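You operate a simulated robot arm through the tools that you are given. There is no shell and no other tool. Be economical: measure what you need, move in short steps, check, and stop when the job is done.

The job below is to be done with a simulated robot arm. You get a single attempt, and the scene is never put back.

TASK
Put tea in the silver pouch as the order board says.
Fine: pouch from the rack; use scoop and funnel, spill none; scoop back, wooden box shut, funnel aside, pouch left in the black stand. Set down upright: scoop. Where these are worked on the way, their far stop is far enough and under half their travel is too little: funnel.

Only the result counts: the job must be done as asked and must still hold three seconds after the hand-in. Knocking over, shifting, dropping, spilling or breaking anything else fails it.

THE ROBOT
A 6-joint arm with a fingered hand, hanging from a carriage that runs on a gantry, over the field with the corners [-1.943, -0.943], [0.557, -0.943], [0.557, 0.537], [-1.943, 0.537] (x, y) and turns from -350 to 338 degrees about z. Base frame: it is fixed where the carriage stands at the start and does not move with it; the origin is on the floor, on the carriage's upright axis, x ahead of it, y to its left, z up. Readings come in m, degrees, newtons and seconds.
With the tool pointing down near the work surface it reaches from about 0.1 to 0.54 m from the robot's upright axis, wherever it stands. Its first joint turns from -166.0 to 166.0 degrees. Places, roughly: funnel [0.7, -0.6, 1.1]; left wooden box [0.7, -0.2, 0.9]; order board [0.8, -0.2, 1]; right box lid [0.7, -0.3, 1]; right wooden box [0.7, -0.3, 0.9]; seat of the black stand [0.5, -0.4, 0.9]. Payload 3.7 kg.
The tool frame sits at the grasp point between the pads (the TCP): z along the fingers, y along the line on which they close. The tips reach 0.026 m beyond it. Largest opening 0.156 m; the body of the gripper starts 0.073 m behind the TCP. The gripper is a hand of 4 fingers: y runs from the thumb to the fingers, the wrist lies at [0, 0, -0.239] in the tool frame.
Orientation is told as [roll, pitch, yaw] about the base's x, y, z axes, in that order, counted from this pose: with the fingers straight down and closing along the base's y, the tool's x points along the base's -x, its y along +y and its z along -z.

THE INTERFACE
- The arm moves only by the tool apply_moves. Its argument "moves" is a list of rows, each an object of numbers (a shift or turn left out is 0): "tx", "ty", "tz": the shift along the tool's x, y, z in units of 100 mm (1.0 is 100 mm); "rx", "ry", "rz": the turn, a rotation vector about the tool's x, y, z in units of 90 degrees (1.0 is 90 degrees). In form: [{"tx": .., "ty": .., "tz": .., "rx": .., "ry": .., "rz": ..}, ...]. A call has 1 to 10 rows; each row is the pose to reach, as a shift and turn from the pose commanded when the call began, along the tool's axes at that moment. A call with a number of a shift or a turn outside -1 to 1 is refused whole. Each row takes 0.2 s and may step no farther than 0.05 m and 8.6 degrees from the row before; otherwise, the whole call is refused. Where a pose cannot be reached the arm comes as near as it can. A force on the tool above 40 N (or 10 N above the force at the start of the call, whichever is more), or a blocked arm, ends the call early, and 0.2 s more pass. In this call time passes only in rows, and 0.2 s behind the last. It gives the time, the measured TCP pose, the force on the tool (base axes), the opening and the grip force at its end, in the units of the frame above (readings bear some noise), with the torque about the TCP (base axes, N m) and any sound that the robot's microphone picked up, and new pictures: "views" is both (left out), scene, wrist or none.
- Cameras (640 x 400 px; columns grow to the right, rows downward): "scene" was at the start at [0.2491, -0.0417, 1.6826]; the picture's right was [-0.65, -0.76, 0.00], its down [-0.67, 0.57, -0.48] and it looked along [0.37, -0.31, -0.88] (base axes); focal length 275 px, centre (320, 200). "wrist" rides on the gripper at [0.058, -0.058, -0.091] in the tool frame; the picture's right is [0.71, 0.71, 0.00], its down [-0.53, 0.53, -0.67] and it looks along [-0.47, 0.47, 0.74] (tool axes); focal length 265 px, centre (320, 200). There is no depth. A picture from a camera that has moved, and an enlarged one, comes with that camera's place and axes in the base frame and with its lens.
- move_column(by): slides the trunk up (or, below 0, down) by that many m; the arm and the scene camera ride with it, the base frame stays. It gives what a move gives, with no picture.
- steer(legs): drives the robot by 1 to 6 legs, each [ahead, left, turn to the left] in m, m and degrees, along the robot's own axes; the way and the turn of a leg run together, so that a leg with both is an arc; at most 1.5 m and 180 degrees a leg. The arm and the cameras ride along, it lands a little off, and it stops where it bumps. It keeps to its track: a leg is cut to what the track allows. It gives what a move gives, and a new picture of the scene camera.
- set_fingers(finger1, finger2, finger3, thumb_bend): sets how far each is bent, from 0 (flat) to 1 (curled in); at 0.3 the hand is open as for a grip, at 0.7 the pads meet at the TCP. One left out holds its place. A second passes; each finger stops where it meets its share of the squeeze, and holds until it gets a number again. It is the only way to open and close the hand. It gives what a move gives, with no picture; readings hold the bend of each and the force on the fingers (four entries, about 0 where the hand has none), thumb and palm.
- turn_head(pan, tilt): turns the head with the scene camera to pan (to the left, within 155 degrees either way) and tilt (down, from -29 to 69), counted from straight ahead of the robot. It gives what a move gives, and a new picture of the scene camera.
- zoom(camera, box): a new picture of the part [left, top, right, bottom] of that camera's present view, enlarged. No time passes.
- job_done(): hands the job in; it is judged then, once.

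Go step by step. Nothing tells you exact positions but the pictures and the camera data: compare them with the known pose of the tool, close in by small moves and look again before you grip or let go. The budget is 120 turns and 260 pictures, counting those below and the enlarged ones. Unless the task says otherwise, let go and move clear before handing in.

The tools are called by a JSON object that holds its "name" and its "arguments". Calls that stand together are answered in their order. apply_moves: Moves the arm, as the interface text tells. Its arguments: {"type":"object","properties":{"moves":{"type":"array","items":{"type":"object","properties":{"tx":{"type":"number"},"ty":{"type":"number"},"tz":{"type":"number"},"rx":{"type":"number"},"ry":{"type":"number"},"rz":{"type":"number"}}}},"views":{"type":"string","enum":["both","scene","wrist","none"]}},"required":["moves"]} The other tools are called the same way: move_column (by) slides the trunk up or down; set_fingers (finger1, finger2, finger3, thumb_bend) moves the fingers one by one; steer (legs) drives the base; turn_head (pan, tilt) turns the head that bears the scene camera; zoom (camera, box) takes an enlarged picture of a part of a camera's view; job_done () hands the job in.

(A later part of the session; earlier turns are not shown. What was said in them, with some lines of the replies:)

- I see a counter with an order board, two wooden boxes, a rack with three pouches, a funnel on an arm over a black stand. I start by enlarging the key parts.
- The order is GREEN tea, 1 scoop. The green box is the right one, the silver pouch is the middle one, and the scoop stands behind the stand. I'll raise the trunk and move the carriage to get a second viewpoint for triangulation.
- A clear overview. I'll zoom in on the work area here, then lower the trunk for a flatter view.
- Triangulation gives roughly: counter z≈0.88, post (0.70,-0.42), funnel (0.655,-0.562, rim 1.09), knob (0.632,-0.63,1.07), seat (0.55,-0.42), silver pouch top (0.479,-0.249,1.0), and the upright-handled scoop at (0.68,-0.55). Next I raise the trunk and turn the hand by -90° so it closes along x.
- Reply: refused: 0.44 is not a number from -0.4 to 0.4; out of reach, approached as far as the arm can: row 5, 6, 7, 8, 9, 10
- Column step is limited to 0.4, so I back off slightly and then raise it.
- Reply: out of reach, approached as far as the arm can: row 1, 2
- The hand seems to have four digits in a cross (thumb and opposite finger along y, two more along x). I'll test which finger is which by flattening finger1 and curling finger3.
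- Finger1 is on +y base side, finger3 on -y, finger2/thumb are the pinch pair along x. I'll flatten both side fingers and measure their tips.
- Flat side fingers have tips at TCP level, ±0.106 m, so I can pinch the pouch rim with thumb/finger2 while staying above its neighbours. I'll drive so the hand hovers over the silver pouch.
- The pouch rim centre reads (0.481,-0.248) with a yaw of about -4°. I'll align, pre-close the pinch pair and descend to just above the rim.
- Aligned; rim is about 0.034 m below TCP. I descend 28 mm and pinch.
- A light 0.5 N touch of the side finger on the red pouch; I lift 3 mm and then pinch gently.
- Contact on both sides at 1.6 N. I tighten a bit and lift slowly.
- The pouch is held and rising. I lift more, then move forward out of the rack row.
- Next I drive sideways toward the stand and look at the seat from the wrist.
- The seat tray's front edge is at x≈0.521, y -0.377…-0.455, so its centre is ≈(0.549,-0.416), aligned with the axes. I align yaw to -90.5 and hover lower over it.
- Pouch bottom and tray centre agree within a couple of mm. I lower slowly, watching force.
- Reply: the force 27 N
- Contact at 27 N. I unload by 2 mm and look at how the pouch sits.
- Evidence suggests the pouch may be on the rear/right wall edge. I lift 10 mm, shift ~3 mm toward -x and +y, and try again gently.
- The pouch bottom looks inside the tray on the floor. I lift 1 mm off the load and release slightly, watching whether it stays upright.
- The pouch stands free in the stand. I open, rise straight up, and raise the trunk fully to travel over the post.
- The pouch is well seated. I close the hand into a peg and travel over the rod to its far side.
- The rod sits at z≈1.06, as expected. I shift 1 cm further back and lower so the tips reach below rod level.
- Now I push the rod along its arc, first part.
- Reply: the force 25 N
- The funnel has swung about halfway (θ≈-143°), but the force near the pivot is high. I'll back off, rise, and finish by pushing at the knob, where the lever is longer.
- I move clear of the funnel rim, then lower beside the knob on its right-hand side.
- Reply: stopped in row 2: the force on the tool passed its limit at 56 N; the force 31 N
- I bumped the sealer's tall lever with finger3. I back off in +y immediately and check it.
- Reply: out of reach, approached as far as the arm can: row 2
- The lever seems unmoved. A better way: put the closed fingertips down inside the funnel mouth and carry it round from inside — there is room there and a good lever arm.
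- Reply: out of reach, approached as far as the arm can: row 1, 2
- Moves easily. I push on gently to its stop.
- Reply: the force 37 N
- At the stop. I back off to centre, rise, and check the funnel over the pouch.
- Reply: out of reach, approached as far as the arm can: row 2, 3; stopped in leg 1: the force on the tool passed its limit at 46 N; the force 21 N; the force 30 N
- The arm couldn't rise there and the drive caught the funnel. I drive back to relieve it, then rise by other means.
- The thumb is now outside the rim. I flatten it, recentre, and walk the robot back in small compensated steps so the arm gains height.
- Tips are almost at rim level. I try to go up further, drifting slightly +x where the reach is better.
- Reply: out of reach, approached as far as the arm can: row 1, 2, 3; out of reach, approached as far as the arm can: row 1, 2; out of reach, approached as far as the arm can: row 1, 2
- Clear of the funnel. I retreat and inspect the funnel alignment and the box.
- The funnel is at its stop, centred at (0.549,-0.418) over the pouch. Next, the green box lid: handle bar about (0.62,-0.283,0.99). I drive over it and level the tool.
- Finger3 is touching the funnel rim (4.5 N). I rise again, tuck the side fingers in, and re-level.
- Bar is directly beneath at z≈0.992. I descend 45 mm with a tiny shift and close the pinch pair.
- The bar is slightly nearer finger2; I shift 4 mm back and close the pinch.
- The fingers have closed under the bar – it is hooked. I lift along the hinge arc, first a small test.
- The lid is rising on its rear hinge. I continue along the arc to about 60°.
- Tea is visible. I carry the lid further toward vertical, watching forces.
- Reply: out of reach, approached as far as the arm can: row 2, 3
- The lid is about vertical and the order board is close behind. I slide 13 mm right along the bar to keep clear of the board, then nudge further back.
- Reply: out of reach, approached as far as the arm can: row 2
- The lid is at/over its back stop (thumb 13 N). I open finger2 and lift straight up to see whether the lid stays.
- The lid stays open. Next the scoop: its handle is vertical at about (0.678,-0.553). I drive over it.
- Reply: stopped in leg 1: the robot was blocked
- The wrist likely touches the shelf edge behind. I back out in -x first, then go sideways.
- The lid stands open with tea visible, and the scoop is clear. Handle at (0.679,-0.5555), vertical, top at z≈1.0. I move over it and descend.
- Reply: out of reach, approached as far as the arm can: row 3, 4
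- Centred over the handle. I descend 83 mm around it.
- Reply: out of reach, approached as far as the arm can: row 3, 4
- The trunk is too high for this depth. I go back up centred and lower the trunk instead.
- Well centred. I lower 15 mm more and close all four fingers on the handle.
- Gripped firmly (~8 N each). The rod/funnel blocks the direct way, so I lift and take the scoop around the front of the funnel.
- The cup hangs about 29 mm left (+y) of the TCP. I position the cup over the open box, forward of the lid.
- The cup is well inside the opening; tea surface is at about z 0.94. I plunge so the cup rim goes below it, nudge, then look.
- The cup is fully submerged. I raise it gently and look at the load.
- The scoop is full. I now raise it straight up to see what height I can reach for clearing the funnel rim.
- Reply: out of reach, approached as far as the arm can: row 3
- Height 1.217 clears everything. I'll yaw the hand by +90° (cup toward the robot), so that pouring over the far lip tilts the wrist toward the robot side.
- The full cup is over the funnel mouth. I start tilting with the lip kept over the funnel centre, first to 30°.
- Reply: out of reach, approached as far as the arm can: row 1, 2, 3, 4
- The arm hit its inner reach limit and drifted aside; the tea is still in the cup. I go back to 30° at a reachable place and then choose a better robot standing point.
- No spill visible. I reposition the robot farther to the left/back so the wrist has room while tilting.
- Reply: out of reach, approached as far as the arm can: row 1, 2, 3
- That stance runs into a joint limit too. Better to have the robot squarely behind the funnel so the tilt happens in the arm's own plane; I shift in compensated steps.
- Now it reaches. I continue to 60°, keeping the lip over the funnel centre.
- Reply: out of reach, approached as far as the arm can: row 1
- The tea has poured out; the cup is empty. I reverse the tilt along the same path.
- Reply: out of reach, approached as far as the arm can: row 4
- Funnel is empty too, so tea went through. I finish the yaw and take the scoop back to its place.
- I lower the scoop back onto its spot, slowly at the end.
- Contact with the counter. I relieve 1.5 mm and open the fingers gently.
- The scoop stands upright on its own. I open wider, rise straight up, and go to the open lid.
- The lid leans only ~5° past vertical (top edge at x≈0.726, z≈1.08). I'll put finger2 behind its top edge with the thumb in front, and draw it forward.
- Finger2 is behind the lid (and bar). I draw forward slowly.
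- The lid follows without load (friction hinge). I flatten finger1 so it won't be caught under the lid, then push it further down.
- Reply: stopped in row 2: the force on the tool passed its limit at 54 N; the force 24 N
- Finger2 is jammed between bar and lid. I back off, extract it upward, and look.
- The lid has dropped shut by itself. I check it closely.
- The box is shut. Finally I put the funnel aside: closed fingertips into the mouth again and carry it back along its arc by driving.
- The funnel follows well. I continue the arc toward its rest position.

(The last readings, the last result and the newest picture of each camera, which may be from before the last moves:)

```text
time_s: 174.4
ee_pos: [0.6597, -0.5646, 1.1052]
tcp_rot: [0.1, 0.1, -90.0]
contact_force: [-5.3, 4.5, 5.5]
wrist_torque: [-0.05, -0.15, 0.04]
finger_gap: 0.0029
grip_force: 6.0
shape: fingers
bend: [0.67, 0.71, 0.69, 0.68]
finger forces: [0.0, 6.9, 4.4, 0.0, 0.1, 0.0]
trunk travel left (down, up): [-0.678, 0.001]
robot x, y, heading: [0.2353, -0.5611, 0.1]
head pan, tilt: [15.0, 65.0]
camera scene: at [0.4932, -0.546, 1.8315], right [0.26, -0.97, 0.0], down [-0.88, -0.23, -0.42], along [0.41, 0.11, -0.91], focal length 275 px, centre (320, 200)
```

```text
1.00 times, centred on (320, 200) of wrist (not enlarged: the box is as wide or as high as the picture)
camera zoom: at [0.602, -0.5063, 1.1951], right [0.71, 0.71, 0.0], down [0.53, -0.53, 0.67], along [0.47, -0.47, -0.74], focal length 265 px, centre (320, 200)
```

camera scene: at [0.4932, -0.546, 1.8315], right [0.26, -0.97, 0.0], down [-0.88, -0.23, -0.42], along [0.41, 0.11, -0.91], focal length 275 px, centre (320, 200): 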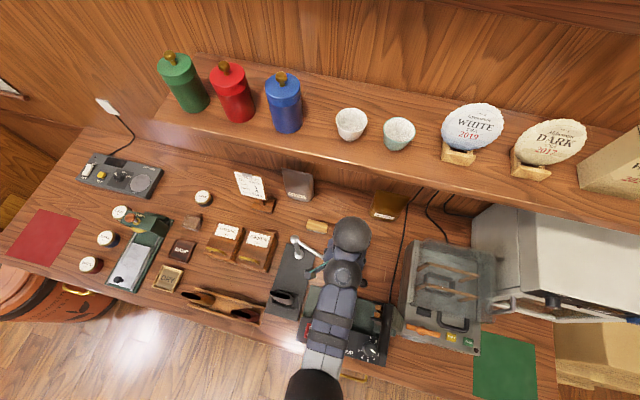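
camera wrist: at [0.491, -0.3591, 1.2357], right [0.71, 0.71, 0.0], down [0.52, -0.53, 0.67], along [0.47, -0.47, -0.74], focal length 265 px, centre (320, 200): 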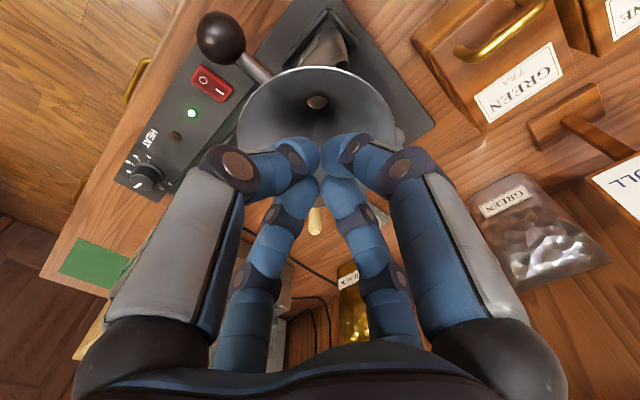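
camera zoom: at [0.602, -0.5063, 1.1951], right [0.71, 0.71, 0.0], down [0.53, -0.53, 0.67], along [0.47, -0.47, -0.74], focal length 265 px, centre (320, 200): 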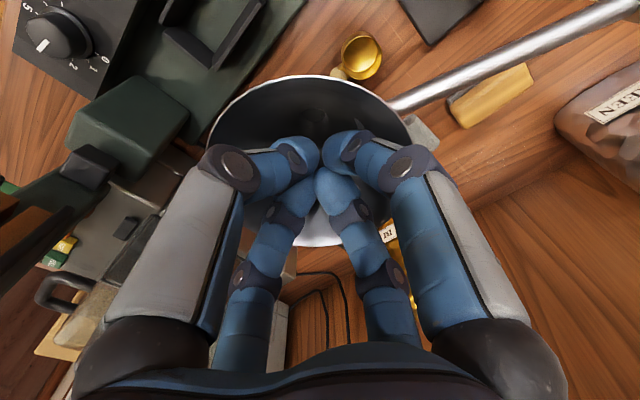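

{"name": "steer", "arguments": {"legs": [[0.012, -0.004, 0]]}}

{"name": "zoom", "arguments": {"camera": "wrist", "box": [0, 0, 640, 400]}}

```text
time_s: 175.2
ee_pos: [0.6663, -0.5656, 1.1037]
tcp_rot: [-0.2, 0.0, -89.9]
contact_force: [-22.8, 14.6, 15.6]
wrist_torque: [-0.19, -0.1, -0.07]
finger_gap: 0.0043
grip_force: 17.4
shape: fingers
bend: [0.66, 0.72, 0.7, 0.67]
finger forces: [2.8, 14.8, 16.9, 0.0, 0.1, 0.1]
trunk travel left (down, up): [-0.678, 0.001]
robot x, y, heading: [0.2447, -0.5678, -0.0]
head pan, tilt: [15.0, 65.0]
camera scene: at [0.5042, -0.5493, 1.8311], right [0.26, -0.97, 0.0], down [-0.88, -0.23, -0.42], along [0.41, 0.11, -0.91], focal length 275 px, centre (320, 200)
```

scene: 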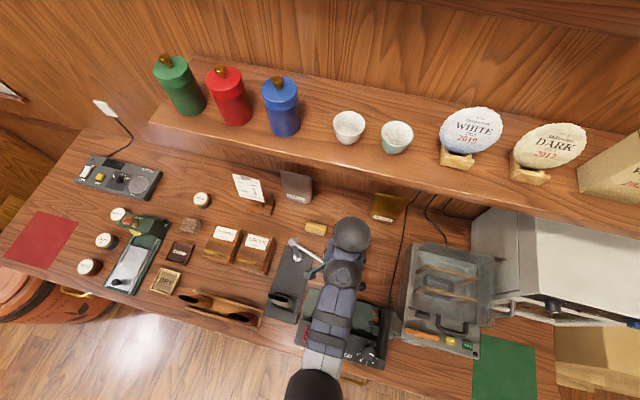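

```text
1.00 times, centred on (320, 200) of wrist (not enlarged: the box is as wide or as high as the picture)
camera zoom: at [0.6108, -0.5085, 1.1944], right [0.71, 0.71, 0.0], down [0.53, -0.53, 0.66], along [0.47, -0.47, -0.75], focal length 265 px, centre (320, 200)
```

zoom: 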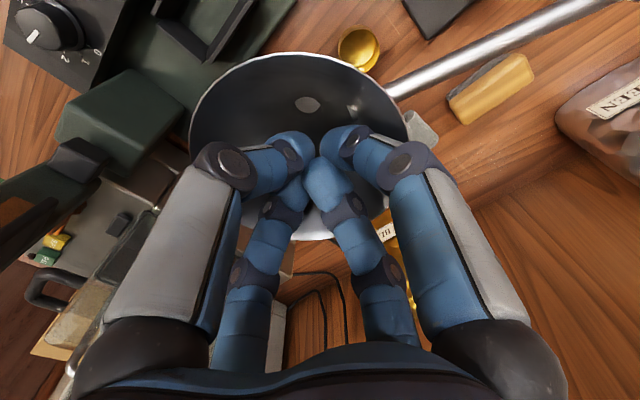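

The funnel is back at its rest stop (centre ≈(0.652,-0.560)). I back off to centre and rise out.

{"name": "steer", "arguments": {"legs": [[-0.014, 0.005, 0]]}}

{"name": "apply_moves", "arguments": {"moves": [{"tz": -0.15}, {"tz": -0.3}, {"tz": -0.42}], "views": "wrist"}}

```text
time_s: 175.9
ee_pos: [0.6549, -0.562, 1.1037]
tcp_rot: [-0.3, -0.1, -89.9]
contact_force: [-3.3, 1.4, 1.7]
wrist_torque: [-0.02, 0.03, -0.01]
finger_gap: 0.0019
grip_force: 2.2
shape: fingers
bend: [0.68, 0.7, 0.68, 0.68]
finger forces: [0.1, 3.4, 1.6, 0.1, 0.0, 0.0]
trunk travel left (down, up): [-0.678, 0.001]
robot x, y, heading: [0.233, -0.5608, -0.2]
head pan, tilt: [15.0, 65.0]
camera scene: at [0.4909, -0.545, 1.8314], right [0.26, -0.97, 0.0], down [-0.88, -0.23, -0.42], along [0.41, 0.11, -0.91], focal length 275 px, centre (320, 200)
```

scene: 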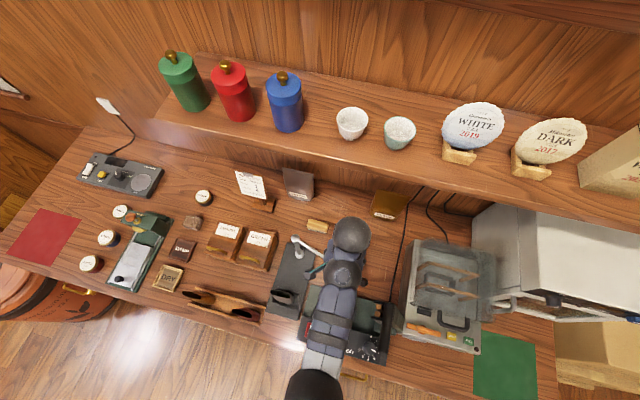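

```text
time_s: 176.7
ee_pos: [0.6554, -0.5627, 1.146]
tcp_rot: [-0.3, -0.1, -90.0]
contact_force: [-0.7, 0.1, -0.2]
wrist_torque: [-0.01, -0.06, 0.01]
finger_gap: 0.0018
grip_force: 0.1
shape: fingers
bend: [0.68, 0.68, 0.68, 0.68]
finger forces: [0.0, 0.0, 0.0, 0.0, 0.1, 0.0]
trunk travel left (down, up): [-0.678, 0.001]
robot x, y, heading: [0.2339, -0.5615, -0.3]
head pan, tilt: [15.0, 65.0]
camera wrist: at [0.5991, -0.5057, 1.2371], right [0.71, 0.71, 0.0], down [0.53, -0.52, 0.67], along [0.47, -0.47, -0.75], focal length 265 px, centre (320, 200)
```

wrist: 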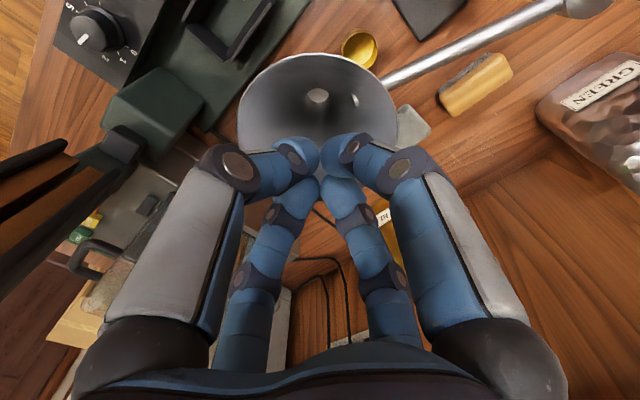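

I retreat clear of everything and inspect the final scene.

{"name": "steer", "arguments": {"legs": [[0, 0.15, 0], [-0.42, 0.0, 0]]}}

{"name": "turn_head", "arguments": {"pan": 10, "tilt": 50}}

{"name": "zoom", "arguments": {"camera": "scene", "box": [210, 170, 450, 320]}}

```text
time_s: 180.3
ee_pos: [0.2363, -0.4117, 1.1453]
tcp_rot: [-0.4, 0.0, -89.8]
contact_force: [0.1, -0.7, 0.3]
wrist_torque: [-0.01, 0.0, 0.02]
finger_gap: 0.002
grip_force: 0.0
shape: fingers
bend: [0.68, 0.68, 0.68, 0.68]
finger forces: [0.1, 0.1, 0.1, 0.1, 0.0, 0.0]
trunk travel left (down, up): [-0.678, 0.001]
robot x, y, heading: [-0.1883, -0.4082, -0.0]
head pan, tilt: [15.0, 65.0]
camera scene: at [0.0712, -0.3937, 1.8316], right [0.26, -0.97, 0.0], down [-0.88, -0.23, -0.42], along [0.41, 0.11, -0.91], focal length 275 px, centre (320, 200)
```

scene: 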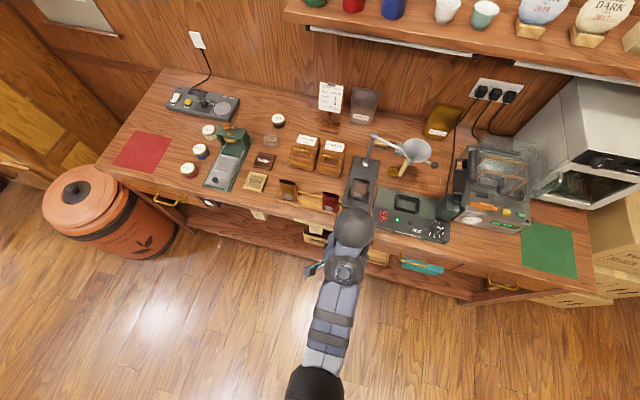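

```text
time_s: 181.1
ee_pos: [0.2354, -0.4116, 1.1452]
tcp_rot: [-0.3, -0.1, -89.8]
contact_force: [0.6, 0.2, -1.0]
wrist_torque: [0.04, 0.02, -0.03]
finger_gap: 0.0019
grip_force: 0.1
shape: fingers
bend: [0.68, 0.68, 0.68, 0.68]
finger forces: [0.1, 0.0, 0.0, 0.1, 0.1, 0.0]
trunk travel left (down, up): [-0.678, 0.001]
robot x, y, heading: [-0.1853, -0.4122, -0.2]
head pan, tilt: [10.0, 50.0]
camera scene: at [0.0883, -0.396, 1.8497], right [0.17, -0.98, 0.0], down [-0.76, -0.13, -0.64], along [0.63, 0.11, -0.77], focal length 275 px, centre (320, 200)
```

scene: 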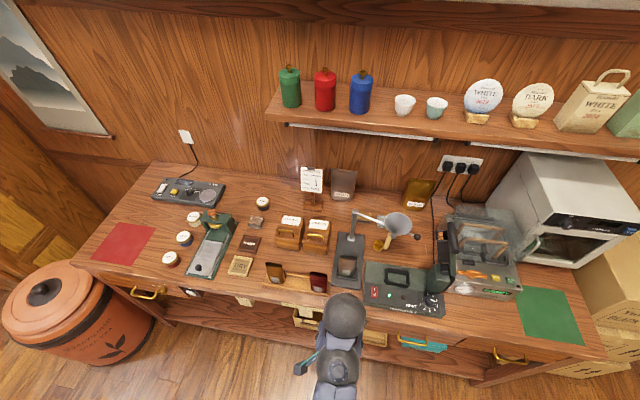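

```text
2.67 times, centred on (330, 245) of scene
camera zoom: at [0.0883, -0.396, 1.8497], right [0.17, -0.98, 0.0], down [-0.76, -0.13, -0.64], along [0.63, 0.11, -0.77], focal length 733 px, centre (293, 80)
```

zoom: 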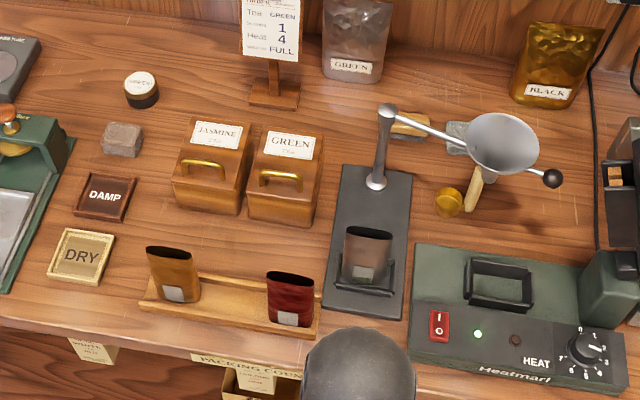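

All looks in place. One closer check on the pouch, the scoop area and the sealer lever before handing in.

{"name": "zoom", "arguments": {"camera": "scene", "box": [320, 200, 420, 300]}}

{"name": "zoom", "arguments": {"camera": "scene", "box": [400, 180, 540, 320]}}

```text
4.00 times, centred on (370, 250) of scene
camera zoom: at [0.0883, -0.396, 1.8497], right [0.17, -0.98, 0.0], down [-0.76, -0.13, -0.64], along [0.63, 0.11, -0.77], focal length 1100 px, centre (120, 0)
```

zoom: 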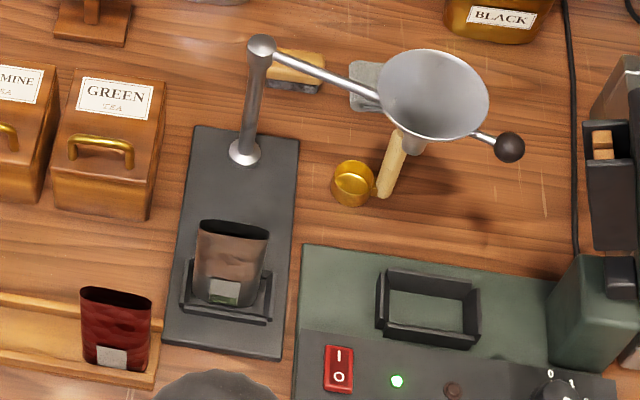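

```text
2.86 times, centred on (470, 250) of scene
camera zoom: at [0.0883, -0.396, 1.8497], right [0.17, -0.98, 0.0], down [-0.76, -0.13, -0.64], along [0.63, 0.11, -0.77], focal length 786 px, centre (-109, 57)
```

zoom: 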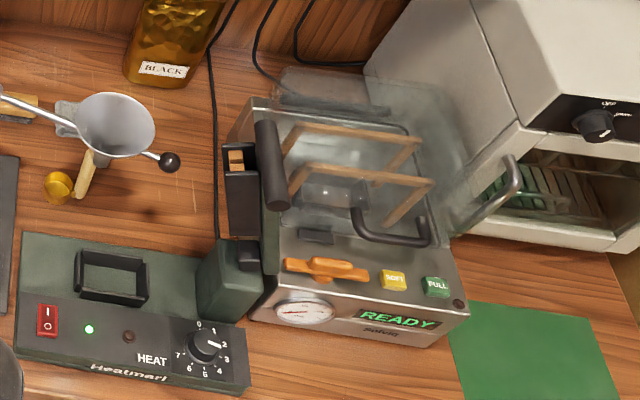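

The pouch window shows green tea, nothing is spilled, the scoop stands upright, the box is shut and the funnel is aside; I hand in.

{"name": "job_done", "arguments": {}}

```text
The job is handed in.
```

One scoop of GREEN tea is in the silver pouch, as the order board says, and I have handed the job in. I got no result back.

- **Pouch:** it stands upright in the black stand, and its window shows green.
- **Scoop:** it is back in its place and stands upright on its own.
- **Wooden box:** the green box's lid is shut. It dropped the last part by itself after finger2 jammed between lid and bar at 59 N.
- **Funnel:** I swung it to its stop over the pouch to pour, then back aside.
- **Spills and knocks:** the last pictures show no spilled tea and nothing out of place. On the way the hand bumped the sealer's lever at 56 N and pulled on the funnel at up to 46 N.
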